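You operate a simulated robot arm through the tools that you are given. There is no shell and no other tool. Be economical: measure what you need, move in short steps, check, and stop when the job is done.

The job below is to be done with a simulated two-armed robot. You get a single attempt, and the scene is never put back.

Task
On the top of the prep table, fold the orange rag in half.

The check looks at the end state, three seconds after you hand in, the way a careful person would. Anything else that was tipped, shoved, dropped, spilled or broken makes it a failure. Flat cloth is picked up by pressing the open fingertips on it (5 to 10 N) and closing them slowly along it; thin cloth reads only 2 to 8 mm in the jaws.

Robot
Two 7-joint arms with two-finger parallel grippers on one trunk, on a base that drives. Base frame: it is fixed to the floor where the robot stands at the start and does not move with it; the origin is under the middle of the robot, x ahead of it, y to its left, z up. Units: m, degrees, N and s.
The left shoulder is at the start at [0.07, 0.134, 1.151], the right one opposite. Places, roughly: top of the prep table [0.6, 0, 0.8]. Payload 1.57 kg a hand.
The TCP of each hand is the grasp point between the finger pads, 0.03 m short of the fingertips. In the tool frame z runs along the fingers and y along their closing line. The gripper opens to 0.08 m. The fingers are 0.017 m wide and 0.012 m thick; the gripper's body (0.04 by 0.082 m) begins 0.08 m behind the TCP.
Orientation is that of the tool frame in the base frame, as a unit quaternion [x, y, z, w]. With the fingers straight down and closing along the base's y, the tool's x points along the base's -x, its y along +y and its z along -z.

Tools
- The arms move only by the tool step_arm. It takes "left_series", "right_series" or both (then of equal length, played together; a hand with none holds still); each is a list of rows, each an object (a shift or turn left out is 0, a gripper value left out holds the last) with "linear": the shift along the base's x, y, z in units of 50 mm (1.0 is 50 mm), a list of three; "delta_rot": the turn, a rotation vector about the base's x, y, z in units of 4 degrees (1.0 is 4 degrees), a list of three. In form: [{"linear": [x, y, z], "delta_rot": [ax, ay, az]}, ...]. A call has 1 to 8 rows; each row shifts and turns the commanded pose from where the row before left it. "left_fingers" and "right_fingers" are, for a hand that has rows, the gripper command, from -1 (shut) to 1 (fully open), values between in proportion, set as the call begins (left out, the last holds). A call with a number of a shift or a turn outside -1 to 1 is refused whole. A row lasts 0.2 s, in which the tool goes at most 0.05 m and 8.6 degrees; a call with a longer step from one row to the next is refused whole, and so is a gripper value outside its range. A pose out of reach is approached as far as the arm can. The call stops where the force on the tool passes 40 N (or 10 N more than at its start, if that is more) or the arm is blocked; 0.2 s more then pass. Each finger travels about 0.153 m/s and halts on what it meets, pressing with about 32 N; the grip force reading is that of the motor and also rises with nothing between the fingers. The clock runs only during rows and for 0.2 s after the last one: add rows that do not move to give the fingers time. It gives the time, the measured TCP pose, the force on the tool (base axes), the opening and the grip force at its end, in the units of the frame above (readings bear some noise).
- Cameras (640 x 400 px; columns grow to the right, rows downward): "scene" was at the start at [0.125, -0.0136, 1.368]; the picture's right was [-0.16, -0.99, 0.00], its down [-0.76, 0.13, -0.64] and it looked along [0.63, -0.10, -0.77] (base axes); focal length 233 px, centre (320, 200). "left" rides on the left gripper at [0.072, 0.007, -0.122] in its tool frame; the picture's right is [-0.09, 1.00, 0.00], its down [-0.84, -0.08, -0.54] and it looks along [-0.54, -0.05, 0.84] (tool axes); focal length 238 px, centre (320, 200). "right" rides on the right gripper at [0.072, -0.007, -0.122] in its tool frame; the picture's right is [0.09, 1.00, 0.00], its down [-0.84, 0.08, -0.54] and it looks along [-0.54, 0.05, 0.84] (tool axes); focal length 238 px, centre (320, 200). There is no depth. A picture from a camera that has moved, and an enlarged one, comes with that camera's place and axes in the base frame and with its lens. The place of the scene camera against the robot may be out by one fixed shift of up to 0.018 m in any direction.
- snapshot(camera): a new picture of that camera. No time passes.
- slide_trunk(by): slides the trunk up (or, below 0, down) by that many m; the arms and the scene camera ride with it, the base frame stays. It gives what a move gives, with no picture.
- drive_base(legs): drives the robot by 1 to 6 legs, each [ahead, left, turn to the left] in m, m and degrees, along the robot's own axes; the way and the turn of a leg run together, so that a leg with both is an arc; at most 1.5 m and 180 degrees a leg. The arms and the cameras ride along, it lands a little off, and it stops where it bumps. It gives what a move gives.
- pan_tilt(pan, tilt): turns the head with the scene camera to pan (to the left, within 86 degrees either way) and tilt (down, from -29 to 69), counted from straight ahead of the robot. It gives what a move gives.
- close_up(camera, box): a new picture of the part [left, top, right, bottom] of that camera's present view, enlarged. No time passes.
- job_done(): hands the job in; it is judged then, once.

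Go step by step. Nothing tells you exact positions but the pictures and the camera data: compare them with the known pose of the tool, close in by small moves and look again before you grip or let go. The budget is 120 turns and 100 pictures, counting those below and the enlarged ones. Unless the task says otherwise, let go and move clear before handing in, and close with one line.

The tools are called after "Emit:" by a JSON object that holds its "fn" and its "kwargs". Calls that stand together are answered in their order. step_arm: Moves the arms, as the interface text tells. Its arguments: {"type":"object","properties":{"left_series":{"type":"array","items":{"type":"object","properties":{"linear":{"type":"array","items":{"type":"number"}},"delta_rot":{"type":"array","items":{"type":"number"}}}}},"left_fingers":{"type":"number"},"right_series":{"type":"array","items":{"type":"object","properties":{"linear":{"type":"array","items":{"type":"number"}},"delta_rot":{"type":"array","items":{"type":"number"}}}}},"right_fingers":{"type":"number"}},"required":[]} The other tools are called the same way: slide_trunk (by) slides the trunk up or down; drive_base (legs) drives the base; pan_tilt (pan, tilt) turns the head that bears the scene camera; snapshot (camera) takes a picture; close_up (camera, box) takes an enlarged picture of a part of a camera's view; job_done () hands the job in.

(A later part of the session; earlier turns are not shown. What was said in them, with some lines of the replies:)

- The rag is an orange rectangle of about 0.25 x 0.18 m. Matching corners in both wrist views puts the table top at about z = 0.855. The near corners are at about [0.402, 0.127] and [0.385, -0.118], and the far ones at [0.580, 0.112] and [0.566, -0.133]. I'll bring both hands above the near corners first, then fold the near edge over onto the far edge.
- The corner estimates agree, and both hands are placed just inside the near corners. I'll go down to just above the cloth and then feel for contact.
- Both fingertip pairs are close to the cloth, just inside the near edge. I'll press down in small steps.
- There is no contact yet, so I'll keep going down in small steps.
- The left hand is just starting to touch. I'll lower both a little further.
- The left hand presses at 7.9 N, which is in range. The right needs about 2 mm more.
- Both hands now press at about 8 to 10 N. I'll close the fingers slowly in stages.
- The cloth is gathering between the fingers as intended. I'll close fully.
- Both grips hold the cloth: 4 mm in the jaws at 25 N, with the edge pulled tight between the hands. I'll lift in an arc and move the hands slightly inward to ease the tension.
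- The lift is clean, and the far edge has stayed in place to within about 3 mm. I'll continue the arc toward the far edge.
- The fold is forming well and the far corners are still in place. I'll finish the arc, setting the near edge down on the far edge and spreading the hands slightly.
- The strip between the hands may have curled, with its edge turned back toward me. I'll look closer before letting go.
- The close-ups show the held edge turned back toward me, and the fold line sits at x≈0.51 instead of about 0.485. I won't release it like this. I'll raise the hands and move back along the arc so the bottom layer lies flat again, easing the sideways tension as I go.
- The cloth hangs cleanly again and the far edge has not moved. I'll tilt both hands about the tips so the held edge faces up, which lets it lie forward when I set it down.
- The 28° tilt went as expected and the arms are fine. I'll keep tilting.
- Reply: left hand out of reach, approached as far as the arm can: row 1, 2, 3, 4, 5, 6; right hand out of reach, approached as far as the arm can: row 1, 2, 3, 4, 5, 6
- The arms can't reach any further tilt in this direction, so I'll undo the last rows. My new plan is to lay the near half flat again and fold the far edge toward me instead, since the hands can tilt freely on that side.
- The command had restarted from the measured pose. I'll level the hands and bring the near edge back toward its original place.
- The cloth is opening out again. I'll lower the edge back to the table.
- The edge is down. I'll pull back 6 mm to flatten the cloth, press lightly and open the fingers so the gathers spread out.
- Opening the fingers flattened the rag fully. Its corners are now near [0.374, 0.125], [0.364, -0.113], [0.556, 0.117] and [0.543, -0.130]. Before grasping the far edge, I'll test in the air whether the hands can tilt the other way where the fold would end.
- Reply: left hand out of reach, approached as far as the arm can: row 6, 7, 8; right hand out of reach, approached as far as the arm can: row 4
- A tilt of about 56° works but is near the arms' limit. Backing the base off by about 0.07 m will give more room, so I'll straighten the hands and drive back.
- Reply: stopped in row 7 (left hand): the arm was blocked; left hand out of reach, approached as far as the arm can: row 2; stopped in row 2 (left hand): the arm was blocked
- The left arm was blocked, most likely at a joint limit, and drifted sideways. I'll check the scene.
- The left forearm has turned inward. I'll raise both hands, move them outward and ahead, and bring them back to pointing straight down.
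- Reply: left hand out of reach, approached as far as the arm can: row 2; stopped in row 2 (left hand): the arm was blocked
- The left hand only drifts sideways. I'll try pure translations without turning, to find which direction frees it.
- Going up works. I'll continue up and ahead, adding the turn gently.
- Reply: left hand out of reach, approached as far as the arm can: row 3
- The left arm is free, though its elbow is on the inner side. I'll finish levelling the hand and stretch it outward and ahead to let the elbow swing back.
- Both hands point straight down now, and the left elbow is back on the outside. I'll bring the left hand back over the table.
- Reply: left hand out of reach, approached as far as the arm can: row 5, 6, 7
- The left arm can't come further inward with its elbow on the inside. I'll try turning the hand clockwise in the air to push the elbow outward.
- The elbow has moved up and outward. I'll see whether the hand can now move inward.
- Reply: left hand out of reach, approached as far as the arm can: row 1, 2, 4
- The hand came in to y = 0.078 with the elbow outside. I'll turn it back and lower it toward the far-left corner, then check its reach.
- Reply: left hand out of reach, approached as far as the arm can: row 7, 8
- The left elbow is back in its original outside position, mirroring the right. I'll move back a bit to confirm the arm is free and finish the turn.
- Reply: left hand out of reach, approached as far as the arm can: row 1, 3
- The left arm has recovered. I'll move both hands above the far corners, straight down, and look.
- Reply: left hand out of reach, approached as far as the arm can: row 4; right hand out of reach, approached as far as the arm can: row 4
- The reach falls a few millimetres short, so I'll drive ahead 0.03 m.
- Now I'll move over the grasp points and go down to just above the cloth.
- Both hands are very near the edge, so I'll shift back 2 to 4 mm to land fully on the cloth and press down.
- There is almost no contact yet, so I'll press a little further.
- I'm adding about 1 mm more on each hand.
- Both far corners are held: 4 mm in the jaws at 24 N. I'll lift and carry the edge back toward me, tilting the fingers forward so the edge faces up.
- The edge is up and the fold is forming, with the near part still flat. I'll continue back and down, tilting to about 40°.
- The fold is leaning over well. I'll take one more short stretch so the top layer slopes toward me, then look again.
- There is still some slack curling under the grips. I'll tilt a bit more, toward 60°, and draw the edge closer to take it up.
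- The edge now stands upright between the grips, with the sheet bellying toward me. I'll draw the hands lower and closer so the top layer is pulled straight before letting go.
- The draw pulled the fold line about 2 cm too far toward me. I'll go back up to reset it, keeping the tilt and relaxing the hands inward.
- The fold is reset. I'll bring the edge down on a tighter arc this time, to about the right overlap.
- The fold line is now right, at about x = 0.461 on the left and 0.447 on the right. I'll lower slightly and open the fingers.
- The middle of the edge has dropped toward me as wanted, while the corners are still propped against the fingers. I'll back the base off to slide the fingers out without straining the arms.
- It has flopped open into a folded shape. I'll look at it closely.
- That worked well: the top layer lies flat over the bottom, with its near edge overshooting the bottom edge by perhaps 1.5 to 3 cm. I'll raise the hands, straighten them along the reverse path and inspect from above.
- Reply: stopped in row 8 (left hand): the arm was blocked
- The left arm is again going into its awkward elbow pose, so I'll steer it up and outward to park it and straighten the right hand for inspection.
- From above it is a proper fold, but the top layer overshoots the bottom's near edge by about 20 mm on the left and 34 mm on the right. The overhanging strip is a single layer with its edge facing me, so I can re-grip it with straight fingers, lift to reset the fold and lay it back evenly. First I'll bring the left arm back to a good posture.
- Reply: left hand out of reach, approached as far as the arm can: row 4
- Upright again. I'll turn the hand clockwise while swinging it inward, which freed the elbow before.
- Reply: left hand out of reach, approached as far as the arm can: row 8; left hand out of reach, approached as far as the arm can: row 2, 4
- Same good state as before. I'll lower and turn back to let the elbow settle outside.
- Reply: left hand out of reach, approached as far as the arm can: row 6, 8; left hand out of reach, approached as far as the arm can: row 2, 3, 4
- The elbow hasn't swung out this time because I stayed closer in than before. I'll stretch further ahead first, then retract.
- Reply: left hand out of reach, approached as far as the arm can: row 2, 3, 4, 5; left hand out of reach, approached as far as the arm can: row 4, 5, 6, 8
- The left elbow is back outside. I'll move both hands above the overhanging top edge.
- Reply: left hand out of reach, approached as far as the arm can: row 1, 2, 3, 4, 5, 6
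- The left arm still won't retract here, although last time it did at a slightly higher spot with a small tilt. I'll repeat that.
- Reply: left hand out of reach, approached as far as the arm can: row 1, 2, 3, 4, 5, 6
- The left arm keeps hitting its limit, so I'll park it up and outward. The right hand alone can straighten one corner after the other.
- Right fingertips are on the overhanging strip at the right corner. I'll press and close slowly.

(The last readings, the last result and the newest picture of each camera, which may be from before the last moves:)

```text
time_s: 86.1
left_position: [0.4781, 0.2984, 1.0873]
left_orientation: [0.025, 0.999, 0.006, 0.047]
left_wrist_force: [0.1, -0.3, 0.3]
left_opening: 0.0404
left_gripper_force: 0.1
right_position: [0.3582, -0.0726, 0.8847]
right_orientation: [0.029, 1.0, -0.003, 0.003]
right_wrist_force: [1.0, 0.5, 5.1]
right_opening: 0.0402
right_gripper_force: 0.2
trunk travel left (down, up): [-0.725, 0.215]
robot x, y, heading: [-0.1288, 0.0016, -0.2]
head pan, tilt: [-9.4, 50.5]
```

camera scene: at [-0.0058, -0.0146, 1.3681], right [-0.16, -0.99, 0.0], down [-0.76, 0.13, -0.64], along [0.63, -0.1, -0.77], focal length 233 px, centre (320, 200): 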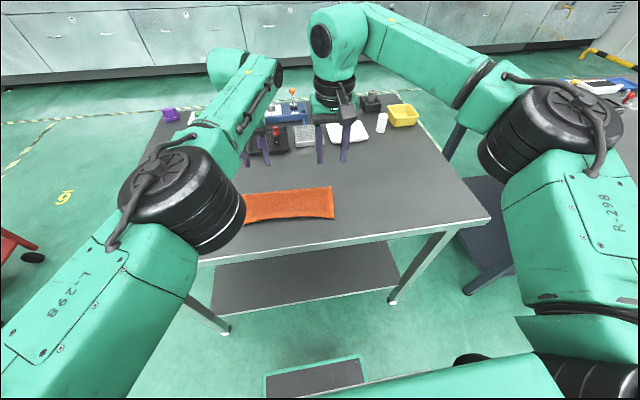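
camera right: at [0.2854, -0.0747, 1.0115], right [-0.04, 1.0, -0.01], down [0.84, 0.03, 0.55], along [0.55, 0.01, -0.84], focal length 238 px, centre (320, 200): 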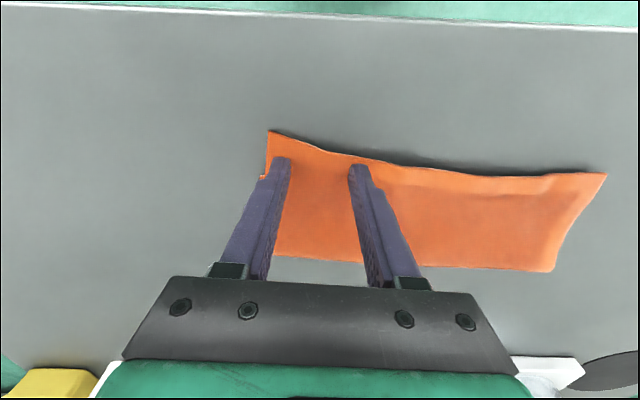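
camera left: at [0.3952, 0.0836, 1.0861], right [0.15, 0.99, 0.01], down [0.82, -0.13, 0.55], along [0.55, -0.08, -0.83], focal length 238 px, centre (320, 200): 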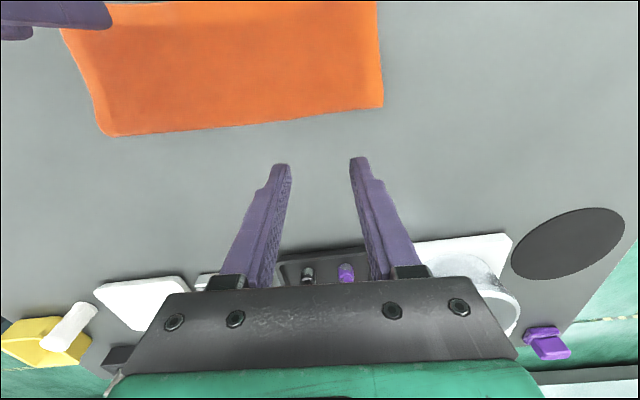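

Emit:
{"fn": "step_arm", "kwargs": {"right_series": [{"linear": [0, 0, -0.02]}, {}], "right_fingers": -0.25}}

Emit:
{"fn": "step_arm", "kwargs": {"right_series": [{}, {}], "right_fingers": -0.5}}

Emit:
{"fn": "step_arm", "kwargs": {"right_series": [{}, {}], "right_fingers": -0.75}}

Emit:
{"fn": "step_arm", "kwargs": {"right_series": [{}, {}, {}], "right_fingers": -1}}

Emit:
{"fn": "snapshot", "kwargs": {"camera": "right"}}

```text
time_s: 86.7
left_position: [0.4787, 0.2982, 1.0873]
left_orientation: [0.024, 0.999, 0.006, 0.048]
left_wrist_force: [0.3, 0.5, -0.3]
left_opening: 0.0399
left_gripper_force: 0.0
right_position: [0.357, -0.0713, 0.8846]
right_orientation: [0.028, 1.0, -0.004, 0.005]
right_wrist_force: [2.5, -1.5, 8.6]
right_opening: 0.0294
right_gripper_force: 0.0
trunk travel left (down, up): [-0.725, 0.215]
robot x, y, heading: [-0.1324, -0.0021, -0.2]
head pan, tilt: [-9.4, 50.5]
```

```text
time_s: 87.3
left_position: [0.478, 0.2982, 1.088]
left_orientation: [0.024, 0.999, 0.006, 0.049]
left_wrist_force: [-0.1, 0.0, -0.1]
left_opening: 0.0399
left_gripper_force: 0.1
right_position: [0.357, -0.071, 0.8837]
right_orientation: [0.029, 1.0, -0.005, 0.005]
right_wrist_force: [0.8, -0.1, 9.7]
right_opening: 0.0204
right_gripper_force: 0.3
trunk travel left (down, up): [-0.725, 0.215]
robot x, y, heading: [-0.1302, 0.0026, 0.2]
head pan, tilt: [-9.4, 50.5]
```

```text
time_s: 87.9
left_position: [0.4782, 0.2985, 1.0878]
left_orientation: [0.024, 0.999, 0.006, 0.048]
left_wrist_force: [0.6, -1.0, 0.1]
left_opening: 0.04
left_gripper_force: 0.1
right_position: [0.357, -0.0712, 0.8847]
right_orientation: [0.028, 1.0, -0.005, 0.003]
right_wrist_force: [0.0, -1.0, 7.9]
right_opening: 0.0103
right_gripper_force: 0.1
trunk travel left (down, up): [-0.725, 0.215]
robot x, y, heading: [-0.1348, 0.0004, 0.2]
head pan, tilt: [-9.4, 50.5]
```

```text
time_s: 88.7
left_position: [0.4777, 0.2991, 1.0884]
left_orientation: [0.024, 0.999, 0.005, 0.048]
left_wrist_force: [0.4, -0.5, -1.0]
left_opening: 0.0402
left_gripper_force: 0.0
right_position: [0.3573, -0.0713, 0.8851]
right_orientation: [0.029, 1.0, -0.004, 0.004]
right_wrist_force: [-1.4, 1.5, 9.3]
right_opening: 0.0057
right_gripper_force: 25.4
trunk travel left (down, up): [-0.725, 0.215]
robot x, y, heading: [-0.1291, 0.0029, -0.2]
head pan, tilt: [-9.4, 50.5]
```

```text
15 pictures are left
camera right: at [0.2838, -0.0745, 1.0062], right [-0.04, 1.0, -0.01], down [0.84, 0.03, 0.55], along [0.55, 0.01, -0.84], focal length 238 px, centre (320, 200)
```

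right: 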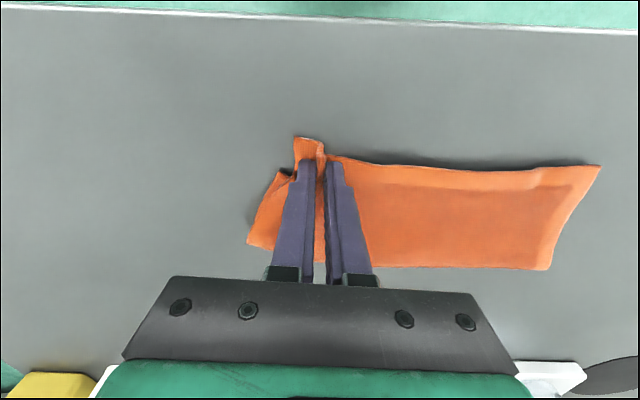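

The top corner is gripped at 5.7 mm. I'll lift 2 cm and check that only the top layer comes up.

Emit:
{"fn": "step_arm", "kwargs": {"right_series": [{"linear": [0.05, 0, 0.3]}, {"linear": [0.15, 0, 0.3]}, {"linear": [0.2, 0, 0.2]}, {}]}}

Emit:
{"fn": "close_up", "kwargs": {"camera": "right", "box": [220, 100, 620, 280]}}

Emit:
{"fn": "close_up", "kwargs": {"camera": "scene", "box": [220, 160, 360, 240]}}

```text
time_s: 89.7
left_position: [0.4798, 0.2992, 1.0873]
left_orientation: [0.024, 0.999, 0.006, 0.047]
left_wrist_force: [0.4, -0.3, -1.1]
left_opening: 0.0399
left_gripper_force: 0.1
right_position: [0.3771, -0.0729, 0.924]
right_orientation: [0.029, 1.0, -0.004, 0.004]
right_wrist_force: [-0.2, 0.5, -0.2]
right_opening: 0.0054
right_gripper_force: 25.4
trunk travel left (down, up): [-0.725, 0.215]
robot x, y, heading: [-0.1327, -0.0001, 0.2]
head pan, tilt: [-9.4, 50.5]
```

```text
1.60 times, centred on (420, 190) of right
camera zoom: at [0.3052, -0.0749, 1.0456], right [-0.04, 1.0, -0.01], down [0.84, 0.03, 0.55], along [0.55, 0.01, -0.84], focal length 381 px, centre (160, 216)
```

zoom: 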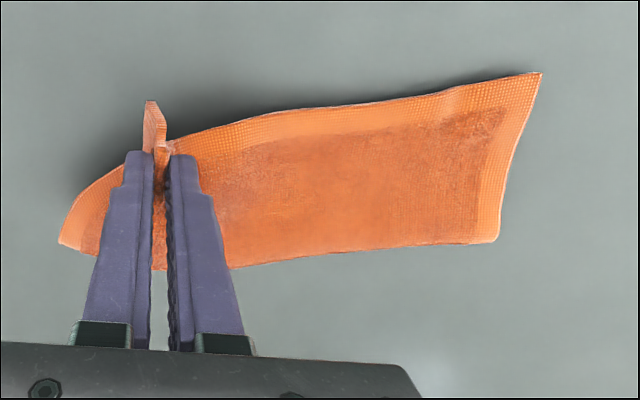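

```text
4.57 times, centred on (290, 200) of scene
camera zoom: at [-0.0052, -0.0138, 1.368], right [-0.16, -0.99, 0.0], down [-0.76, 0.13, -0.64], along [0.63, -0.1, -0.77], focal length 1066 px, centre (457, 200)
```

zoom: 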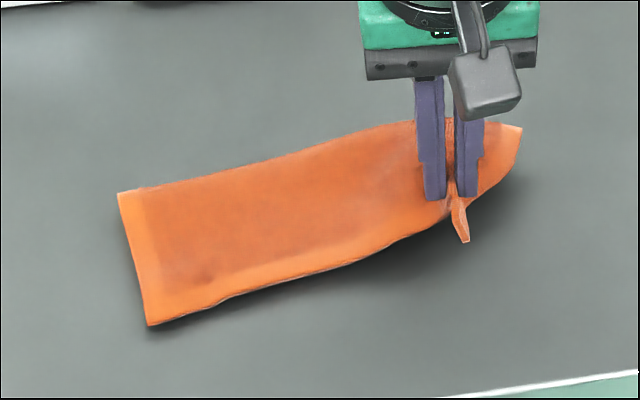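

Both layers came up together, so the pinch also caught the bottom layer. I'll put it back exactly where it was and release.

Emit:
{"fn": "step_arm", "kwargs": {"right_series": [{"linear": [-0.2, 0, -0.2]}, {"linear": [-0.15, 0, -0.3]}, {"linear": [-0.05, 0, -0.27]}, {}]}}

Emit:
{"fn": "step_arm", "kwargs": {"right_series": [{}, {}, {}], "right_fingers": 0}}

Emit:
{"fn": "step_arm", "kwargs": {"right_series": [{"linear": [0, 0, 0.2]}, {"linear": [0, 0, 0.6]}, {"linear": [0, 0, 0.8]}, {}]}}

Emit:
{"fn": "close_up", "kwargs": {"camera": "right", "box": [220, 60, 620, 260]}}

```text
time_s: 90.7
left_position: [0.4788, 0.299, 1.0868]
left_orientation: [0.024, 0.999, 0.006, 0.047]
left_wrist_force: [1.0, 0.3, 0.3]
left_opening: 0.0399
left_gripper_force: 0.1
right_position: [0.3562, -0.0714, 0.8856]
right_orientation: [0.028, 1.0, -0.004, 0.005]
right_wrist_force: [0.4, 0.5, 3.5]
right_opening: 0.0053
right_gripper_force: 25.3
trunk travel left (down, up): [-0.725, 0.215]
robot x, y, heading: [-0.1333, -0.0012, -0.0]
head pan, tilt: [-9.4, 50.5]
```

```text
time_s: 91.5
left_position: [0.4777, 0.2983, 1.0878]
left_orientation: [0.025, 0.999, 0.006, 0.047]
left_wrist_force: [0.7, 0.1, 0.5]
left_opening: 0.0402
left_gripper_force: 0.1
right_position: [0.3573, -0.0732, 0.8853]
right_orientation: [0.029, 1.0, -0.004, 0.004]
right_wrist_force: [-0.5, 0.1, 2.2]
right_opening: 0.0393
right_gripper_force: 0.0
trunk travel left (down, up): [-0.725, 0.215]
robot x, y, heading: [-0.1354, -0.0021, 0.0]
head pan, tilt: [-9.4, 50.5]
```

```text
time_s: 92.5
left_position: [0.4789, 0.2981, 1.0863]
left_orientation: [0.025, 0.999, 0.006, 0.047]
left_wrist_force: [-0.2, -0.4, -1.1]
left_opening: 0.0398
left_gripper_force: 0.0
right_position: [0.359, -0.0721, 0.9643]
right_orientation: [0.029, 1.0, -0.004, 0.004]
right_wrist_force: [-0.1, 0.1, 0.1]
right_opening: 0.04
right_gripper_force: 0.1
trunk travel left (down, up): [-0.725, 0.215]
robot x, y, heading: [-0.128, 0.0032, 0.0]
head pan, tilt: [-9.4, 50.5]
```

```text
1.60 times, centred on (420, 160) of right
camera zoom: at [0.2857, -0.0746, 1.0867], right [-0.04, 1.0, -0.01], down [0.84, 0.03, 0.55], along [0.55, 0.01, -0.84], focal length 381 px, centre (160, 264)
```

zoom: 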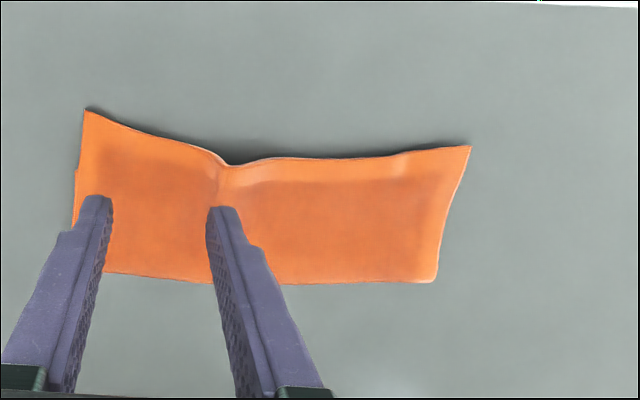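

The rag is back roughly as before. The single-layer overhang at the right corner is about 35 mm deep, so I'll re-grip closer to the tip with a narrower opening.

Emit:
{"fn": "step_arm", "kwargs": {"right_series": [{"linear": [-0.09, -0.25, -0.3]}, {"linear": [-0.09, -0.25, -0.4]}, {"linear": [0, 0, -0.5]}, {"linear": [0, 0, -0.28]}, {}], "right_fingers": -0.35}}

Emit:
{"fn": "close_up", "kwargs": {"camera": "right", "box": [220, 80, 540, 240]}}

```text
time_s: 93.7
left_position: [0.4783, 0.2983, 1.0859]
left_orientation: [0.024, 0.999, 0.006, 0.047]
left_wrist_force: [-1.0, -0.1, -0.4]
left_opening: 0.0399
left_gripper_force: 0.0
right_position: [0.3488, -0.0967, 0.8936]
right_orientation: [0.029, 1.0, -0.005, 0.004]
right_wrist_force: [0.3, -1.5, 1.1]
right_opening: 0.0258
right_gripper_force: 0.0
trunk travel left (down, up): [-0.725, 0.215]
robot x, y, heading: [-0.1291, -0.0025, 0.3]
head pan, tilt: [-9.4, 50.5]
```

```text
2.00 times, centred on (380, 160) of right
camera zoom: at [0.2755, -0.0988, 1.0141], right [-0.04, 1.0, -0.01], down [0.84, 0.03, 0.55], along [0.55, 0.01, -0.84], focal length 477 px, centre (200, 280)
```

zoom: 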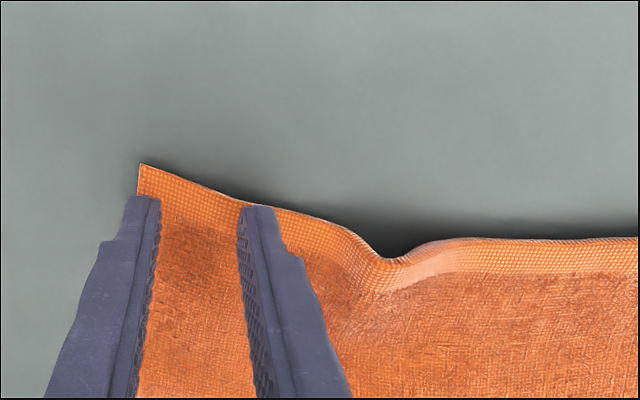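

The tips are on the overhang, so I'll nudge inward a little, press lightly and close.

Emit:
{"fn": "step_arm", "kwargs": {"right_series": [{"linear": [0, 0.08, -0.06]}, {"linear": [0, 0, -0.06]}, {"linear": [0, 0, -0.05]}, {"linear": [0, 0, -0.02]}, {}]}}

Emit:
{"fn": "step_arm", "kwargs": {"right_series": [{}, {}], "right_fingers": -0.55}}

Emit:
{"fn": "step_arm", "kwargs": {"right_series": [{}, {}], "right_fingers": -0.75}}

Emit:
{"fn": "step_arm", "kwargs": {"right_series": [{}, {}, {}], "right_fingers": -1}}

Emit:
{"fn": "step_arm", "kwargs": {"right_series": [{"linear": [0, 0, 0.3]}, {"linear": [0.1, 0, 0.3]}, {}]}}

Emit:
{"fn": "close_up", "kwargs": {"camera": "right", "box": [220, 80, 620, 280]}}

```text
time_s: 94.9
left_position: [0.4785, 0.2986, 1.0879]
left_orientation: [0.024, 0.999, 0.006, 0.048]
left_wrist_force: [-0.7, 0.3, 0.9]
left_opening: 0.0401
left_gripper_force: 0.1
right_position: [0.3498, -0.0927, 0.8839]
right_orientation: [0.029, 1.0, -0.004, 0.006]
right_wrist_force: [2.1, 0.8, 10.3]
right_opening: 0.026
right_gripper_force: 0.1
trunk travel left (down, up): [-0.725, 0.215]
robot x, y, heading: [-0.1289, 0.0018, -0.1]
head pan, tilt: [-9.4, 50.5]
```

```text
time_s: 95.5
left_position: [0.4781, 0.2988, 1.0881]
left_orientation: [0.024, 0.999, 0.006, 0.047]
left_wrist_force: [-0.6, 0.5, 0.6]
left_opening: 0.0402
left_gripper_force: 0.0
right_position: [0.3484, -0.093, 0.8826]
right_orientation: [0.029, 1.0, -0.004, 0.005]
right_wrist_force: [2.2, 0.6, 12.8]
right_opening: 0.0169
right_gripper_force: 0.1
trunk travel left (down, up): [-0.725, 0.215]
robot x, y, heading: [-0.1355, -0.0012, -0.1]
head pan, tilt: [-9.4, 50.5]
```

```text
time_s: 96.1
left_position: [0.4771, 0.2993, 1.0874]
left_orientation: [0.024, 0.999, 0.007, 0.048]
left_wrist_force: [-0.9, 0.2, 0.0]
left_opening: 0.0401
left_gripper_force: 0.2
right_position: [0.3477, -0.0929, 0.8827]
right_orientation: [0.029, 1.0, -0.004, 0.005]
right_wrist_force: [2.2, 0.2, 15.3]
right_opening: 0.0096
right_gripper_force: 0.1
trunk travel left (down, up): [-0.725, 0.215]
robot x, y, heading: [-0.1335, -0.0016, -0.2]
head pan, tilt: [-9.4, 50.5]
```

```text
time_s: 96.9
left_position: [0.4776, 0.2989, 1.088]
left_orientation: [0.024, 0.999, 0.006, 0.048]
left_wrist_force: [-1.1, 0.2, 0.0]
left_opening: 0.0401
left_gripper_force: 0.1
right_position: [0.3473, -0.0931, 0.8835]
right_orientation: [0.028, 1.0, -0.005, 0.006]
right_wrist_force: [1.7, 0.2, 15.0]
right_opening: 0.0038
right_gripper_force: 24.7
trunk travel left (down, up): [-0.725, 0.215]
robot x, y, heading: [-0.1277, -0.0012, -0.1]
head pan, tilt: [-9.4, 50.5]
```

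```text
time_s: 97.7
left_position: [0.4793, 0.2979, 1.0873]
left_orientation: [0.024, 0.999, 0.005, 0.048]
left_wrist_force: [0.8, 0.5, 0.4]
left_opening: 0.0398
left_gripper_force: 0.1
right_position: [0.3546, -0.092, 0.9129]
right_orientation: [0.029, 1.0, -0.005, 0.004]
right_wrist_force: [-0.3, -1.1, 0.4]
right_opening: 0.0038
right_gripper_force: 24.2
trunk travel left (down, up): [-0.725, 0.215]
robot x, y, heading: [-0.133, 0.0029, -0.1]
head pan, tilt: [-9.4, 50.5]
```

```text
1.60 times, centred on (420, 180) of right
camera zoom: at [0.2814, -0.0957, 1.0341], right [-0.04, 1.0, -0.01], down [0.84, 0.03, 0.55], along [0.55, 0.01, -0.84], focal length 381 px, centre (160, 232)
```

zoom: 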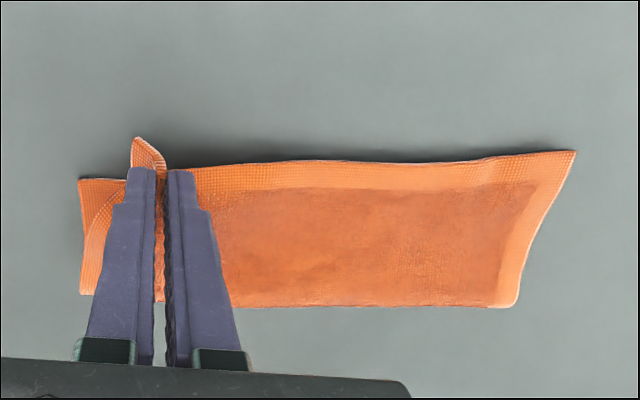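

Now only the top layer is lifted, and the bottom corner stays flat. I'll raise it over the fold line to reset the fold.

Emit:
{"fn": "step_arm", "kwargs": {"right_series": [{"linear": [0.3, -0.08, 0.3]}, {"linear": [0.4, -0.08, 0.25]}, {"linear": [0.5, -0.08, 0.2]}, {"linear": [0.4, -0.08, 0.1]}, {"linear": [0.3, -0.08, 0]}, {}]}}

Emit:
{"fn": "close_up", "kwargs": {"camera": "scene", "box": [220, 150, 360, 240]}}

```text
time_s: 99.1
left_position: [0.4785, 0.2976, 1.0878]
left_orientation: [0.025, 0.999, 0.006, 0.047]
left_wrist_force: [0.7, -0.6, 0.1]
left_opening: 0.0401
left_gripper_force: 0.0
right_position: [0.4506, -0.1135, 0.9546]
right_orientation: [0.028, 1.0, -0.004, 0.004]
right_wrist_force: [-0.5, -0.4, 0.2]
right_opening: 0.0034
right_gripper_force: 24.2
trunk travel left (down, up): [-0.725, 0.215]
robot x, y, heading: [-0.1304, 0.0006, -0.1]
head pan, tilt: [-9.4, 50.5]
```

```text
4.44 times, centred on (290, 195) of scene
camera zoom: at [-0.0054, -0.0138, 1.368], right [-0.16, -0.99, 0.0], down [-0.76, 0.13, -0.64], along [0.63, -0.1, -0.77], focal length 1037 px, centre (453, 222)
```

zoom: 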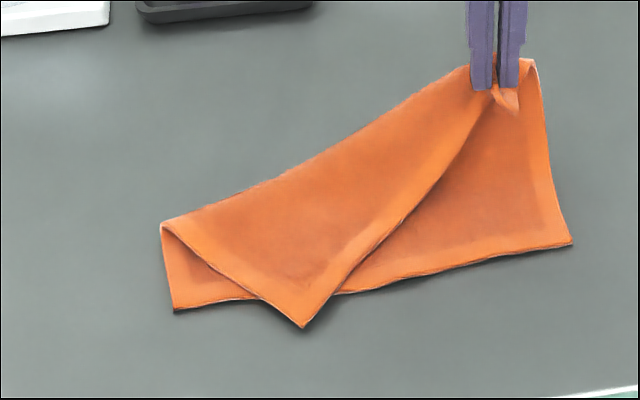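

This shows the layers clearly: the bottom near edge runs from about [0.367, 0.093] to [0.380, -0.157], and the far left stays folded. I'll lay the right top corner onto the bottom corner along an arc.

Emit:
{"fn": "step_arm", "kwargs": {"right_series": [{"linear": [-0.15, -0.1, -0.1]}, {"linear": [-0.25, -0.1, -0.25]}, {"linear": [-0.3, -0.1, -0.35]}, {"linear": [-0.25, -0.08, -0.35]}, {"linear": [-0.19, 0, -0.28]}, {}]}}

Emit:
{"fn": "close_up", "kwargs": {"camera": "scene", "box": [220, 160, 360, 250]}}

```text
time_s: 100.5
left_position: [0.4781, 0.2982, 1.0862]
left_orientation: [0.024, 0.999, 0.006, 0.047]
left_wrist_force: [0.3, -0.7, 0.3]
left_opening: 0.0401
left_gripper_force: 0.0
right_position: [0.3913, -0.1308, 0.8872]
right_orientation: [0.028, 1.0, -0.004, 0.003]
right_wrist_force: [0.5, -0.3, 3.1]
right_opening: 0.0037
right_gripper_force: 24.7
trunk travel left (down, up): [-0.725, 0.215]
robot x, y, heading: [-0.1296, 0.0007, -0.1]
head pan, tilt: [-9.4, 50.5]
```

```text
4.44 times, centred on (290, 205) of scene
camera zoom: at [-0.0056, -0.0133, 1.3681], right [-0.16, -0.99, 0.0], down [-0.76, 0.13, -0.64], along [0.63, -0.1, -0.77], focal length 1037 px, centre (453, 178)
```

zoom: 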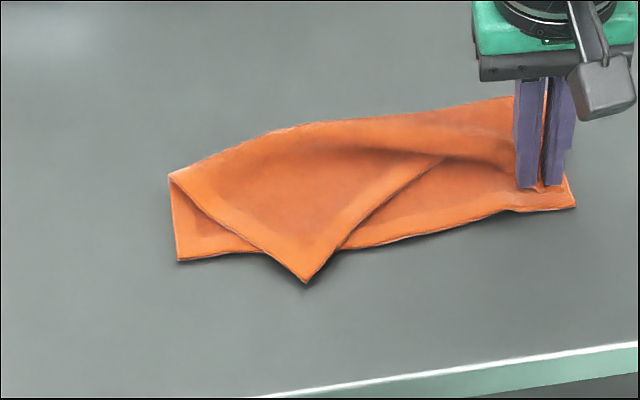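

The right corner sits on the bottom corner. I'll release it, then carry the top-left corner to its matching corner.

Emit:
{"fn": "step_arm", "kwargs": {"right_series": [{}, {}, {}], "right_fingers": -0.3}}

Emit:
{"fn": "step_arm", "kwargs": {"right_series": [{"linear": [0, 0, 0.3]}, {"linear": [0, 0.1, 0.6]}, {"linear": [-0.3, 0.6, 0.6]}, {"linear": [-0.3, 0.8, 0.2]}, {"linear": [-0.1, 0.8, 0]}, {}]}}

Emit:
{"fn": "snapshot", "kwargs": {"camera": "right"}}

```text
time_s: 101.3
left_position: [0.4786, 0.298, 1.0871]
left_orientation: [0.024, 0.999, 0.005, 0.048]
left_wrist_force: [-0.1, 0.2, -0.9]
left_opening: 0.04
left_gripper_force: 0.0
right_position: [0.3906, -0.1318, 0.8871]
right_orientation: [0.029, 1.0, -0.005, 0.004]
right_wrist_force: [-0.5, -0.6, 3.4]
right_opening: 0.026
right_gripper_force: 0.1
trunk travel left (down, up): [-0.725, 0.215]
robot x, y, heading: [-0.1293, -0.002, 0.0]
head pan, tilt: [-9.4, 50.5]
```

```text
time_s: 102.7
left_position: [0.4796, 0.2974, 1.0873]
left_orientation: [0.024, 0.999, 0.006, 0.048]
left_wrist_force: [-1.1, 0.6, 0.1]
left_opening: 0.0399
left_gripper_force: 0.1
right_position: [0.3546, -0.0168, 0.9725]
right_orientation: [0.029, 1.0, -0.003, 0.005]
right_wrist_force: [-0.6, -0.1, 0.6]
right_opening: 0.0281
right_gripper_force: 0.0
trunk travel left (down, up): [-0.725, 0.215]
robot x, y, heading: [-0.1291, 0.0008, -0.3]
head pan, tilt: [-9.4, 50.5]
```

```text
7 pictures are left
camera right: at [0.2812, -0.0193, 1.0944], right [-0.04, 1.0, -0.01], down [0.84, 0.03, 0.55], along [0.55, 0.01, -0.84], focal length 238 px, centre (320, 200)
```

right: 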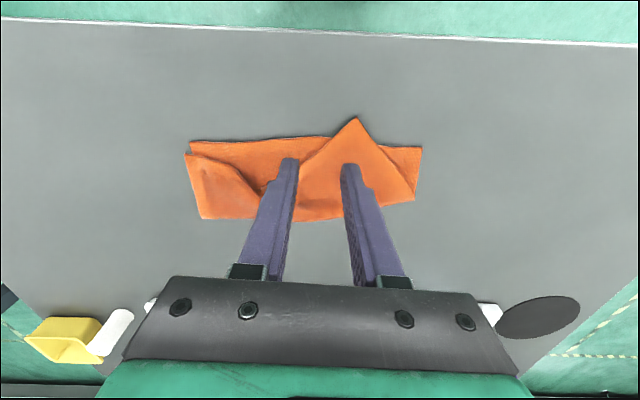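

The right side is in place. The top-left corner now points toward me at about [0.339, 0.016] and belongs at about [0.367, 0.088]. I'll pinch its overhanging tip.

Emit:
{"fn": "step_arm", "kwargs": {"right_series": [{"linear": [0.03, 0.35, -0.4]}, {"linear": [0.03, 0.35, -0.5]}, {"linear": [0, 0, -0.5]}, {"linear": [0, 0, -0.25]}, {"linear": [0, 0, -0.05]}, {}], "right_fingers": -0.45}}

Emit:
{"fn": "close_up", "kwargs": {"camera": "right", "box": [200, 80, 480, 240]}}

```text
time_s: 104.1
left_position: [0.4777, 0.2982, 1.0864]
left_orientation: [0.024, 0.999, 0.006, 0.047]
left_wrist_force: [-1.3, -0.2, -0.1]
left_opening: 0.0401
left_gripper_force: 0.0
right_position: [0.3571, 0.0191, 0.8873]
right_orientation: [0.028, 1.0, -0.005, 0.004]
right_wrist_force: [-0.3, -1.1, 1.3]
right_opening: 0.0218
right_gripper_force: 0.1
trunk travel left (down, up): [-0.725, 0.215]
robot x, y, heading: [-0.1296, -0.0017, 0.0]
head pan, tilt: [-9.4, 50.5]
```

```text
2.29 times, centred on (340, 160) of right
camera zoom: at [0.2856, 0.0157, 1.0086], right [-0.04, 1.0, -0.01], down [0.84, 0.03, 0.55], along [0.55, 0.01, -0.84], focal length 545 px, centre (274, 291)
```

zoom: 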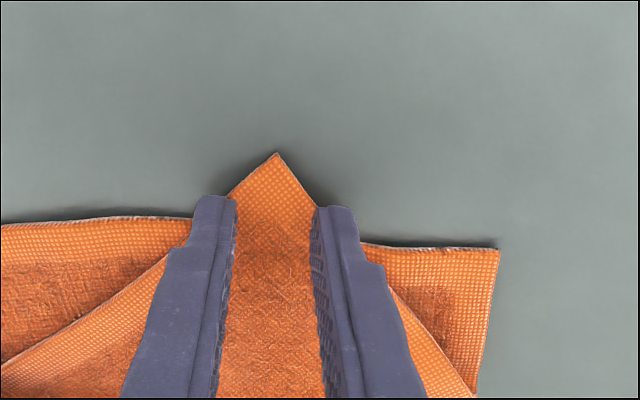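

The finger ends slightly overlap the bottom layer, so I'll back off 6 mm with a narrower opening, then press and close.

Emit:
{"fn": "step_arm", "kwargs": {"right_series": [{"linear": [-0.06, -0.02, 0.06]}, {"linear": [-0.06, -0.02, 0]}, {"linear": [0, 0, -0.06]}, {"linear": [0, 0, -0.06]}, {"linear": [0, 0, -0.03]}, {}], "right_fingers": -0.6}}

```text
time_s: 105.5
left_position: [0.4792, 0.2984, 1.0861]
left_orientation: [0.023, 0.999, 0.006, 0.049]
left_wrist_force: [-0.5, 0.1, 0.5]
left_opening: 0.0401
left_gripper_force: 0.0
right_position: [0.3525, 0.0156, 0.8848]
right_orientation: [0.029, 1.0, -0.004, 0.004]
right_wrist_force: [0.4, 1.2, 8.0]
right_opening: 0.0157
right_gripper_force: 0.1
trunk travel left (down, up): [-0.725, 0.215]
robot x, y, heading: [-0.13, 0.0002, -0.3]
head pan, tilt: [-9.4, 50.5]
```

The press is 8 N, which is right. I'll close slowly and lift a little to check.

Emit:
{"fn": "step_arm", "kwargs": {"right_series": [{}, {}], "right_fingers": -0.8}}

Emit:
{"fn": "step_arm", "kwargs": {"right_series": [{}, {}, {}], "right_fingers": -1}}

Emit:
{"fn": "step_arm", "kwargs": {"right_series": [{"linear": [0, 0, 0.3]}, {"linear": [0.1, 0.1, 0.3]}, {}]}}

Emit:
{"fn": "close_up", "kwargs": {"camera": "scene", "box": [220, 160, 360, 250]}}

```text
time_s: 106.1
left_position: [0.4769, 0.2979, 1.0875]
left_orientation: [0.024, 0.999, 0.005, 0.048]
left_wrist_force: [-0.4, 0.4, 0.1]
left_opening: 0.04
left_gripper_force: 0.1
right_position: [0.351, 0.0152, 0.8846]
right_orientation: [0.029, 1.0, -0.005, 0.004]
right_wrist_force: [0.6, -0.1, 8.0]
right_opening: 0.0075
right_gripper_force: 0.0
trunk travel left (down, up): [-0.725, 0.215]
robot x, y, heading: [-0.1311, 0.0021, 0.0]
head pan, tilt: [-9.4, 50.5]
```

```text
time_s: 106.9
left_position: [0.4774, 0.2979, 1.0886]
left_orientation: [0.025, 0.998, 0.006, 0.049]
left_wrist_force: [0.6, -0.2, 1.1]
left_opening: 0.0401
left_gripper_force: 0.0
right_position: [0.3529, 0.0155, 0.885]
right_orientation: [0.029, 1.0, -0.005, 0.004]
right_wrist_force: [-0.7, -1.0, 8.4]
right_opening: 0.0
right_gripper_force: 21.0
trunk travel left (down, up): [-0.725, 0.215]
robot x, y, heading: [-0.1302, 0.0005, 0.0]
head pan, tilt: [-9.4, 50.5]
```

```text
time_s: 107.7
left_position: [0.4799, 0.2984, 1.0868]
left_orientation: [0.025, 0.999, 0.005, 0.046]
left_wrist_force: [-1.0, -0.4, 0.6]
left_opening: 0.0401
left_gripper_force: 0.0
right_position: [0.3588, 0.0196, 0.9123]
right_orientation: [0.029, 1.0, -0.005, 0.003]
right_wrist_force: [0.5, -0.1, 0.2]
right_opening: 0.0
right_gripper_force: 20.7
trunk travel left (down, up): [-0.725, 0.215]
robot x, y, heading: [-0.131, 0.0004, 0.1]
head pan, tilt: [-9.4, 50.5]
```

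```text
4.44 times, centred on (290, 205) of scene
camera zoom: at [-0.0049, -0.0138, 1.368], right [-0.16, -0.99, 0.0], down [-0.76, 0.13, -0.64], along [0.63, -0.1, -0.77], focal length 1037 px, centre (453, 178)
```

zoom: 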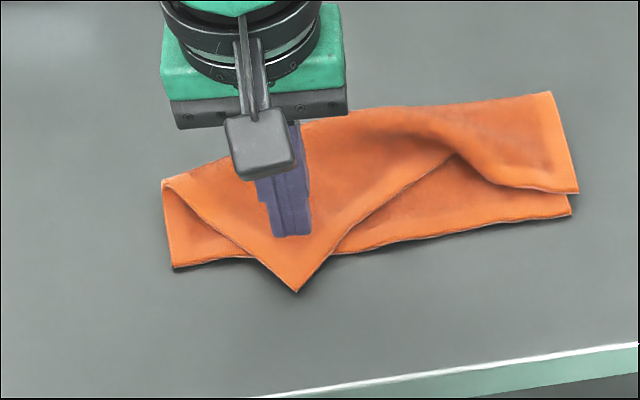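

The pinch slipped off because the span was too short to gather. The tip overhangs directly onto the table, so I'll press the closed fingertips on it and drag it left to its proper side instead.

Emit:
{"fn": "step_arm", "kwargs": {"right_series": [{"linear": [-0.07, 0.02, -0.2]}, {"linear": [-0.07, 0.02, -0.2]}, {"linear": [0, 0, -0.1]}, {"linear": [0, 0, -0.06]}, {}]}}

```text
time_s: 108.9
left_position: [0.4784, 0.2981, 1.0866]
left_orientation: [0.024, 0.999, 0.006, 0.047]
left_wrist_force: [-1.1, -0.6, -0.7]
left_opening: 0.0398
left_gripper_force: 0.1
right_position: [0.3508, 0.0213, 0.8859]
right_orientation: [0.028, 1.0, -0.005, 0.005]
right_wrist_force: [0.6, -0.5, 0.7]
right_opening: 0.0001
right_gripper_force: 20.8
trunk travel left (down, up): [-0.725, 0.215]
robot x, y, heading: [-0.1338, -0.0025, -0.4]
head pan, tilt: [-9.4, 50.5]
```

Emit:
{"fn": "step_arm", "kwargs": {"right_series": [{"linear": [0, 0, -0.04]}, {"linear": [0, 0, -0.03]}, {}]}}

```text
time_s: 109.7
left_position: [0.478, 0.2976, 1.0875]
left_orientation: [0.024, 0.999, 0.006, 0.047]
left_wrist_force: [0.1, 0.3, 0.0]
left_opening: 0.0402
left_gripper_force: 0.0
right_position: [0.35, 0.0237, 0.8824]
right_orientation: [0.028, 1.0, -0.004, 0.005]
right_wrist_force: [1.9, -1.2, 9.7]
right_opening: 0.0
right_gripper_force: 21.2
trunk travel left (down, up): [-0.725, 0.215]
robot x, y, heading: [-0.1303, -0.0024, -0.2]
head pan, tilt: [-9.4, 50.5]
```

The press is now 9.7 N. I'll drag slowly to the left.

Emit:
{"fn": "step_arm", "kwargs": {"right_series": [{"linear": [0.01, 0.17, 0]}, {"linear": [0.01, 0.17, 0]}, {"linear": [0.01, 0.17, 0]}, {"linear": [0.01, 0.17, 0]}, {"linear": [0.01, 0.17, 0]}, {"linear": [0.01, 0.17, 0]}, {"linear": [0.01, 0.17, 0]}, {"linear": [0.01, 0.17, 0]}]}}

Emit:
{"fn": "close_up", "kwargs": {"camera": "scene", "box": [220, 160, 360, 250]}}

```text
time_s: 111.5
left_position: [0.4761, 0.2979, 1.0885]
left_orientation: [0.024, 0.999, 0.007, 0.048]
left_wrist_force: [-0.2, 0.0, 0.1]
left_opening: 0.0397
left_gripper_force: 0.1
right_position: [0.3551, 0.0904, 0.8826]
right_orientation: [0.028, 1.0, -0.003, 0.005]
right_wrist_force: [0.7, -3.1, 12.1]
right_opening: 0.0001
right_gripper_force: 21.3
trunk travel left (down, up): [-0.725, 0.215]
robot x, y, heading: [-0.1296, -0.0005, 0.3]
head pan, tilt: [-9.4, 50.5]
```

```text
4.44 times, centred on (290, 205) of scene
camera zoom: at [-0.0076, -0.0144, 1.3683], right [-0.16, -0.99, 0.0], down [-0.76, 0.13, -0.64], along [0.63, -0.1, -0.77], focal length 1037 px, centre (453, 178)
```

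zoom: 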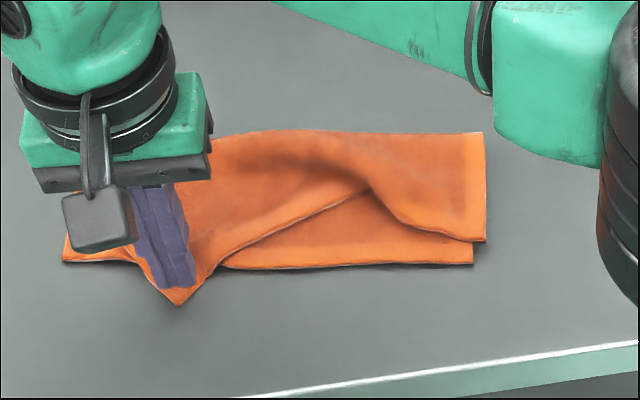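

The whole rag moved along with it, so dragging doesn't separate the layers. I'll pinch the tip again with a wider gather, the 26 mm opening that worked on the right corner.

Emit:
{"fn": "step_arm", "kwargs": {"right_series": [{"linear": [0, 0, 0.3]}, {"linear": [0.02, -0.06, 0]}, {}, {"linear": [0, 0, -0.2]}, {"linear": [0, 0, -0.06]}, {"linear": [0, 0, -0.02]}, {}], "right_fingers": -0.3}}

```text
time_s: 113.1
left_position: [0.4778, 0.2979, 1.0866]
left_orientation: [0.024, 0.999, 0.006, 0.047]
left_wrist_force: [-0.3, 0.1, 0.3]
left_opening: 0.0398
left_gripper_force: 0.0
right_position: [0.3556, 0.0866, 0.8836]
right_orientation: [0.028, 1.0, -0.003, 0.005]
right_wrist_force: [4.6, -0.9, 14.9]
right_opening: 0.0281
right_gripper_force: 0.5
trunk travel left (down, up): [-0.725, 0.215]
robot x, y, heading: [-0.1293, 0.0013, 0.1]
head pan, tilt: [-9.4, 50.5]
```

The press is a bit strong at 15 N, so I'll ease off 1 mm and close in stages.

Emit:
{"fn": "step_arm", "kwargs": {"right_series": [{"linear": [0, 0, 0.02]}, {}], "right_fingers": -0.45}}

Emit:
{"fn": "step_arm", "kwargs": {"right_series": [{}, {}], "right_fingers": -0.6}}

Emit:
{"fn": "step_arm", "kwargs": {"right_series": [{}, {}], "right_fingers": -0.8}}

Emit:
{"fn": "step_arm", "kwargs": {"right_series": [{}, {}, {}], "right_fingers": -1}}

```text
time_s: 113.7
left_position: [0.4769, 0.2969, 1.0883]
left_orientation: [0.024, 0.999, 0.006, 0.048]
left_wrist_force: [0.1, -0.2, -0.2]
left_opening: 0.0399
left_gripper_force: 0.0
right_position: [0.3551, 0.0887, 0.8831]
right_orientation: [0.028, 1.0, -0.004, 0.005]
right_wrist_force: [1.3, -0.2, 10.7]
right_opening: 0.0222
right_gripper_force: 0.1
trunk travel left (down, up): [-0.725, 0.215]
robot x, y, heading: [-0.1327, -0.0012, -0.2]
head pan, tilt: [-9.4, 50.5]
```

```text
time_s: 114.3
left_position: [0.4773, 0.2993, 1.0876]
left_orientation: [0.024, 0.998, 0.006, 0.049]
left_wrist_force: [0.7, -0.2, 0.2]
left_opening: 0.0402
left_gripper_force: 0.0
right_position: [0.3552, 0.0866, 0.8845]
right_orientation: [0.028, 1.0, -0.003, 0.004]
right_wrist_force: [0.2, 0.8, 8.4]
right_opening: 0.0152
right_gripper_force: 0.0
trunk travel left (down, up): [-0.725, 0.215]
robot x, y, heading: [-0.1284, 0.0041, 0.0]
head pan, tilt: [-9.4, 50.5]
```

```text
time_s: 114.9
left_position: [0.4785, 0.2979, 1.0877]
left_orientation: [0.025, 0.998, 0.006, 0.049]
left_wrist_force: [-0.6, -0.4, 0.5]
left_opening: 0.0401
left_gripper_force: 0.0
right_position: [0.3559, 0.088, 0.8838]
right_orientation: [0.029, 1.0, -0.005, 0.004]
right_wrist_force: [0.4, 0.5, 7.6]
right_opening: 0.0085
right_gripper_force: 0.4
trunk travel left (down, up): [-0.725, 0.215]
robot x, y, heading: [-0.1289, 0.0018, 0.1]
head pan, tilt: [-9.4, 50.5]
```

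```text
time_s: 115.7
left_position: [0.4771, 0.2983, 1.0871]
left_orientation: [0.024, 0.998, 0.006, 0.049]
left_wrist_force: [-0.2, -0.4, 0.1]
left_opening: 0.04
left_gripper_force: 0.0
right_position: [0.356, 0.0868, 0.8841]
right_orientation: [0.028, 1.0, -0.003, 0.004]
right_wrist_force: [-0.4, -2.4, 8.0]
right_opening: 0.0035
right_gripper_force: 24.2
trunk travel left (down, up): [-0.725, 0.215]
robot x, y, heading: [-0.132, -0.0004, 0.0]
head pan, tilt: [-9.4, 50.5]
```

It's gripped: 3.5 mm, a single layer. I'll lift it over the fold line and turn the hand clockwise so the corner squares up with the rag.

Emit:
{"fn": "step_arm", "kwargs": {"right_series": [{"linear": [0, 0, 0.3]}, {"linear": [0, 0.05, 0.3]}, {"linear": [0.28, 0.12, 0.12], "delta_rot": [0, 0, -1]}, {"linear": [0.28, 0.12, 0.12], "delta_rot": [0, 0, -1]}, {"linear": [0.28, 0.12, 0.12], "delta_rot": [0, 0, -1]}, {"linear": [0.28, 0.12, 0.12], "delta_rot": [0, 0, -1]}, {"linear": [0.28, 0.12, 0.12], "delta_rot": [0, 0, -1]}, {"linear": [0.28, 0.12, 0.12], "delta_rot": [0, 0, -1]}]}}

Emit:
{"fn": "close_up", "kwargs": {"camera": "scene", "box": [200, 150, 360, 250]}}

```text
time_s: 117.5
left_position: [0.4783, 0.2988, 1.0865]
left_orientation: [0.024, 0.999, 0.005, 0.048]
left_wrist_force: [-0.3, 0.4, -0.1]
left_opening: 0.0398
left_gripper_force: 0.1
right_position: [0.4015, 0.0763, 0.949]
right_orientation: [0.236, 0.972, -0.004, 0.004]
right_wrist_force: [0.0, 0.0, 0.1]
right_opening: 0.0031
right_gripper_force: 24.3
right hand out of reach, approached as far as the arm can: row 5, 6, 7, 8
trunk travel left (down, up): [-0.725, 0.215]
robot x, y, heading: [-0.1303, -0.0011, 0.1]
head pan, tilt: [-9.4, 50.5]
```

```text
4.00 times, centred on (280, 200) of scene
camera zoom: at [-0.0061, -0.0126, 1.3681], right [-0.16, -0.99, 0.0], down [-0.76, 0.13, -0.64], along [0.63, -0.1, -0.77], focal length 933 px, centre (480, 200)
```

zoom: 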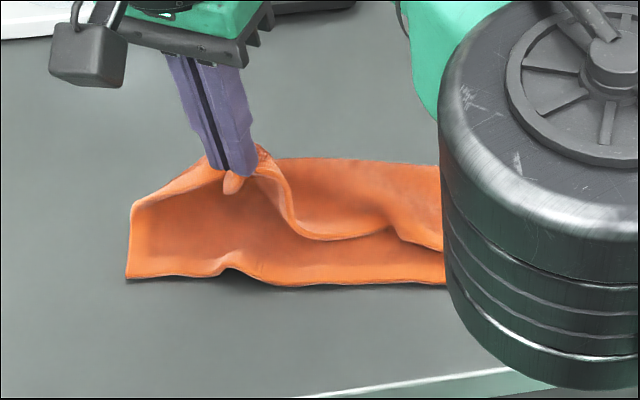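

The corner is lifted with the bottom flat, but the right arm can't reach further left. I'll carry it by driving the base 0.065 m to the left.

Emit:
{"fn": "drive_base", "kwargs": {"legs": [[0, 0.065, 0]]}}

```text
time_s: 118.5
left_position: [0.4783, 0.361, 1.088]
left_orientation: [0.024, 0.999, 0.007, 0.047]
left_wrist_force: [-0.3, -0.3, -0.3]
left_opening: 0.04
left_gripper_force: 0.1
right_position: [0.4021, 0.1381, 0.9487]
right_orientation: [0.236, 0.972, -0.003, 0.002]
right_wrist_force: [-0.2, -0.5, 0.7]
right_opening: 0.0033
right_gripper_force: 24.4
trunk travel left (down, up): [-0.725, 0.215]
robot x, y, heading: [-0.1264, 0.0638, -0.0]
head pan, tilt: [-9.4, 50.5]
```

Now I'll swing slightly ahead to settle the fold, then lay the corner down onto the bottom-left corner.

Emit:
{"fn": "step_arm", "kwargs": {"right_series": [{"linear": [0.25, 0, 0.05]}, {"linear": [0.3, 0, 0]}, {}, {"linear": [-0.15, 0.02, -0.2]}, {"linear": [-0.2, 0.02, -0.3]}, {"linear": [-0.22, 0.02, -0.35]}, {"linear": [-0.2, 0.02, -0.35]}, {}]}}

Emit:
{"fn": "close_up", "kwargs": {"camera": "scene", "box": [200, 150, 400, 275]}}

```text
time_s: 120.3
left_position: [0.4779, 0.3627, 1.0859]
left_orientation: [0.024, 0.999, 0.006, 0.047]
left_wrist_force: [-0.4, 0.7, 0.2]
left_opening: 0.0397
left_gripper_force: 0.1
right_position: [0.3653, 0.144, 0.8886]
right_orientation: [0.236, 0.972, -0.004, 0.003]
right_wrist_force: [1.1, -0.1, 0.4]
right_opening: 0.003
right_gripper_force: 24.1
right hand out of reach, approached as far as the arm can: row 1, 2
trunk travel left (down, up): [-0.725, 0.215]
robot x, y, heading: [-0.1284, 0.0654, 0.1]
head pan, tilt: [-9.4, 50.5]
```

```text
3.20 times, centred on (300, 212) of scene
camera zoom: at [-0.0054, 0.0513, 1.3681], right [-0.16, -0.99, 0.0], down [-0.76, 0.13, -0.64], along [0.63, -0.1, -0.77], focal length 746 px, centre (384, 160)
```

zoom: 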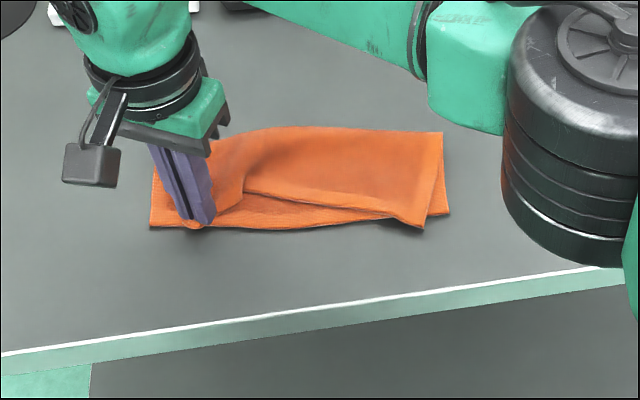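

The corner still lacks about 3 cm to the left and 2 cm ahead of its target, since the arm couldn't swing forward. I'll raise it 1.5 cm and use the base again to carry it there.

Emit:
{"fn": "step_arm", "kwargs": {"right_series": [{"linear": [0, 0, 0.3]}, {}]}}

Emit:
{"fn": "drive_base", "kwargs": {"legs": [[0.02, 0.034, 0]]}}

Emit:
{"fn": "close_up", "kwargs": {"camera": "scene", "box": [220, 150, 400, 262]}}

```text
time_s: 120.9
left_position: [0.478, 0.3628, 1.0874]
left_orientation: [0.024, 0.999, 0.005, 0.047]
left_wrist_force: [-0.3, 0.1, 0.5]
left_opening: 0.0398
left_gripper_force: 0.0
right_position: [0.3662, 0.1461, 0.9058]
right_orientation: [0.236, 0.972, -0.004, 0.004]
right_wrist_force: [0.4, -0.2, 1.4]
right_opening: 0.0031
right_gripper_force: 24.4
trunk travel left (down, up): [-0.725, 0.215]
robot x, y, heading: [-0.132, 0.0638, 0.0]
head pan, tilt: [-9.4, 50.5]
```

```text
time_s: 121.8
left_position: [0.4963, 0.3927, 1.0897]
left_orientation: [0.024, 0.999, 0.008, 0.048]
left_wrist_force: [-0.3, 0.5, 0.1]
left_opening: 0.0399
left_gripper_force: 0.1
right_position: [0.3829, 0.1754, 0.9068]
right_orientation: [0.236, 0.972, -0.002, 0.004]
right_wrist_force: [-0.8, 0.0, -0.2]
right_opening: 0.0031
right_gripper_force: 24.5
trunk travel left (down, up): [-0.725, 0.215]
robot x, y, heading: [-0.1088, 0.0945, -0.1]
head pan, tilt: [-9.4, 50.5]
```

```text
3.56 times, centred on (310, 206) of scene
camera zoom: at [0.0115, 0.0803, 1.3683], right [-0.16, -0.99, 0.0], down [-0.76, 0.13, -0.64], along [0.63, -0.1, -0.77], focal length 829 px, centre (356, 179)
```

zoom: 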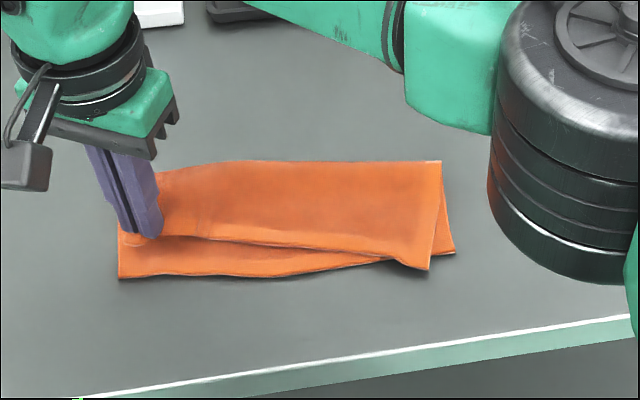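

The top edge is now straight and the left corner is over the bottom-left corner. I'll lower it and open the fingers.

Emit:
{"fn": "step_arm", "kwargs": {"right_series": [{"linear": [-0.06, 0, -0.2]}, {"linear": [-0.04, 0, -0.18]}, {}]}}

Emit:
{"fn": "step_arm", "kwargs": {"right_series": [{}, {}, {}], "right_fingers": -0.2}}

Emit:
{"fn": "step_arm", "kwargs": {"right_series": [{"linear": [0, 0, 0.3]}, {"linear": [0, 0, 0.8]}, {"linear": [0, 0, 0.8]}, {"linear": [0, 0, 0.6]}, {"linear": [0, 0, 0.4]}]}}

```text
time_s: 122.5
left_position: [0.4986, 0.3954, 1.0876]
left_orientation: [0.024, 0.999, 0.006, 0.048]
left_wrist_force: [-0.1, 0.5, 0.1]
left_opening: 0.0401
left_gripper_force: 0.1
right_position: [0.3795, 0.1783, 0.8873]
right_orientation: [0.235, 0.972, -0.005, 0.004]
right_wrist_force: [1.0, -1.8, 4.6]
right_opening: 0.0028
right_gripper_force: 23.8
trunk travel left (down, up): [-0.725, 0.215]
robot x, y, heading: [-0.1086, 0.0984, -0.2]
head pan, tilt: [-9.4, 50.5]
```

```text
time_s: 123.3
left_position: [0.4979, 0.3975, 1.0876]
left_orientation: [0.025, 0.999, 0.006, 0.048]
left_wrist_force: [-0.4, -0.8, 0.2]
left_opening: 0.0398
left_gripper_force: 0.1
right_position: [0.3796, 0.1785, 0.8862]
right_orientation: [0.236, 0.972, -0.004, 0.004]
right_wrist_force: [-0.4, -0.5, 1.0]
right_opening: 0.0319
right_gripper_force: 0.1
trunk travel left (down, up): [-0.725, 0.215]
robot x, y, heading: [-0.1091, 0.0985, -0.0]
head pan, tilt: [-9.4, 50.5]
```

```text
time_s: 124.5
left_position: [0.4981, 0.3964, 1.0876]
left_orientation: [0.025, 0.999, 0.006, 0.048]
left_wrist_force: [0.6, 0.3, -0.3]
left_opening: 0.0397
left_gripper_force: 0.0
right_position: [0.3796, 0.1784, 1.0303]
right_orientation: [0.236, 0.972, -0.004, 0.004]
right_wrist_force: [-0.5, 0.7, -0.8]
right_opening: 0.032
right_gripper_force: 0.0
trunk travel left (down, up): [-0.725, 0.215]
robot x, y, heading: [-0.1086, 0.096, 0.2]
head pan, tilt: [-9.4, 50.5]
```

Released and lifted. I'll move the right hand clear and use a remaining picture to verify.

Emit:
{"fn": "step_arm", "kwargs": {"right_series": [{"linear": [-0.2, -0.6, 0.3]}, {"linear": [-0.2, -0.8, 0.2]}, {"linear": [-0.1, -0.8, 0.2]}, {"linear": [0, -0.8, 0]}, {"linear": [0, -0.8, 0]}, {"linear": [0, -0.8, 0]}, {}]}}

Emit:
{"fn": "close_up", "kwargs": {"camera": "scene", "box": [220, 150, 400, 262]}}

```text
time_s: 126.2
left_position: [0.4987, 0.3976, 1.0872]
left_orientation: [0.025, 0.999, 0.006, 0.047]
left_wrist_force: [0.2, 0.1, -0.6]
left_opening: 0.0401
left_gripper_force: 0.1
right_position: [0.3564, -0.0499, 1.0656]
right_orientation: [0.236, 0.972, -0.004, 0.002]
right_wrist_force: [-0.4, 0.8, -0.3]
right_opening: 0.0321
right_gripper_force: 0.1
trunk travel left (down, up): [-0.725, 0.215]
robot x, y, heading: [-0.1129, 0.0978, -0.0]
head pan, tilt: [-9.4, 50.5]
```

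```text
3.56 times, centred on (310, 206) of scene
camera zoom: at [0.0148, 0.0855, 1.368], right [-0.16, -0.99, 0.0], down [-0.76, 0.13, -0.64], along [0.63, -0.1, -0.77], focal length 829 px, centre (356, 179)
```

zoom: 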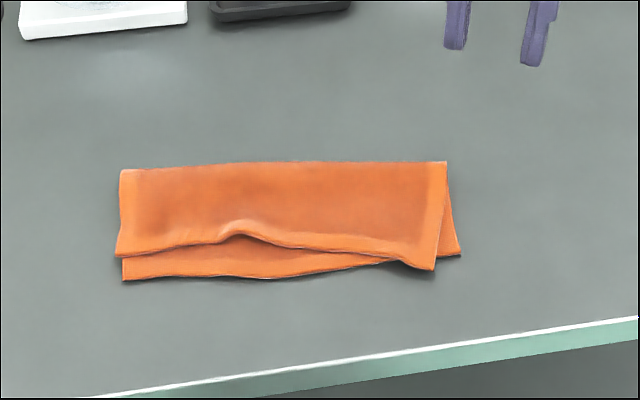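

The rag is folded in half on the table: the top layer covers the bottom, with the edges off by about 1.5 to 2 cm and one small wrinkle. Both hands are clear and I saw nothing else disturbed, so I'm handing in.

Emit:
{"fn": "job_done", "kwargs": {}}

```text
The job is handed in.
```

The orange rag is folded in half on the prep table, but not perfectly. By my last picture the top edges are off the bottom ones by about 1.5 to 2 cm, and there is one small wrinkle along the near edge.
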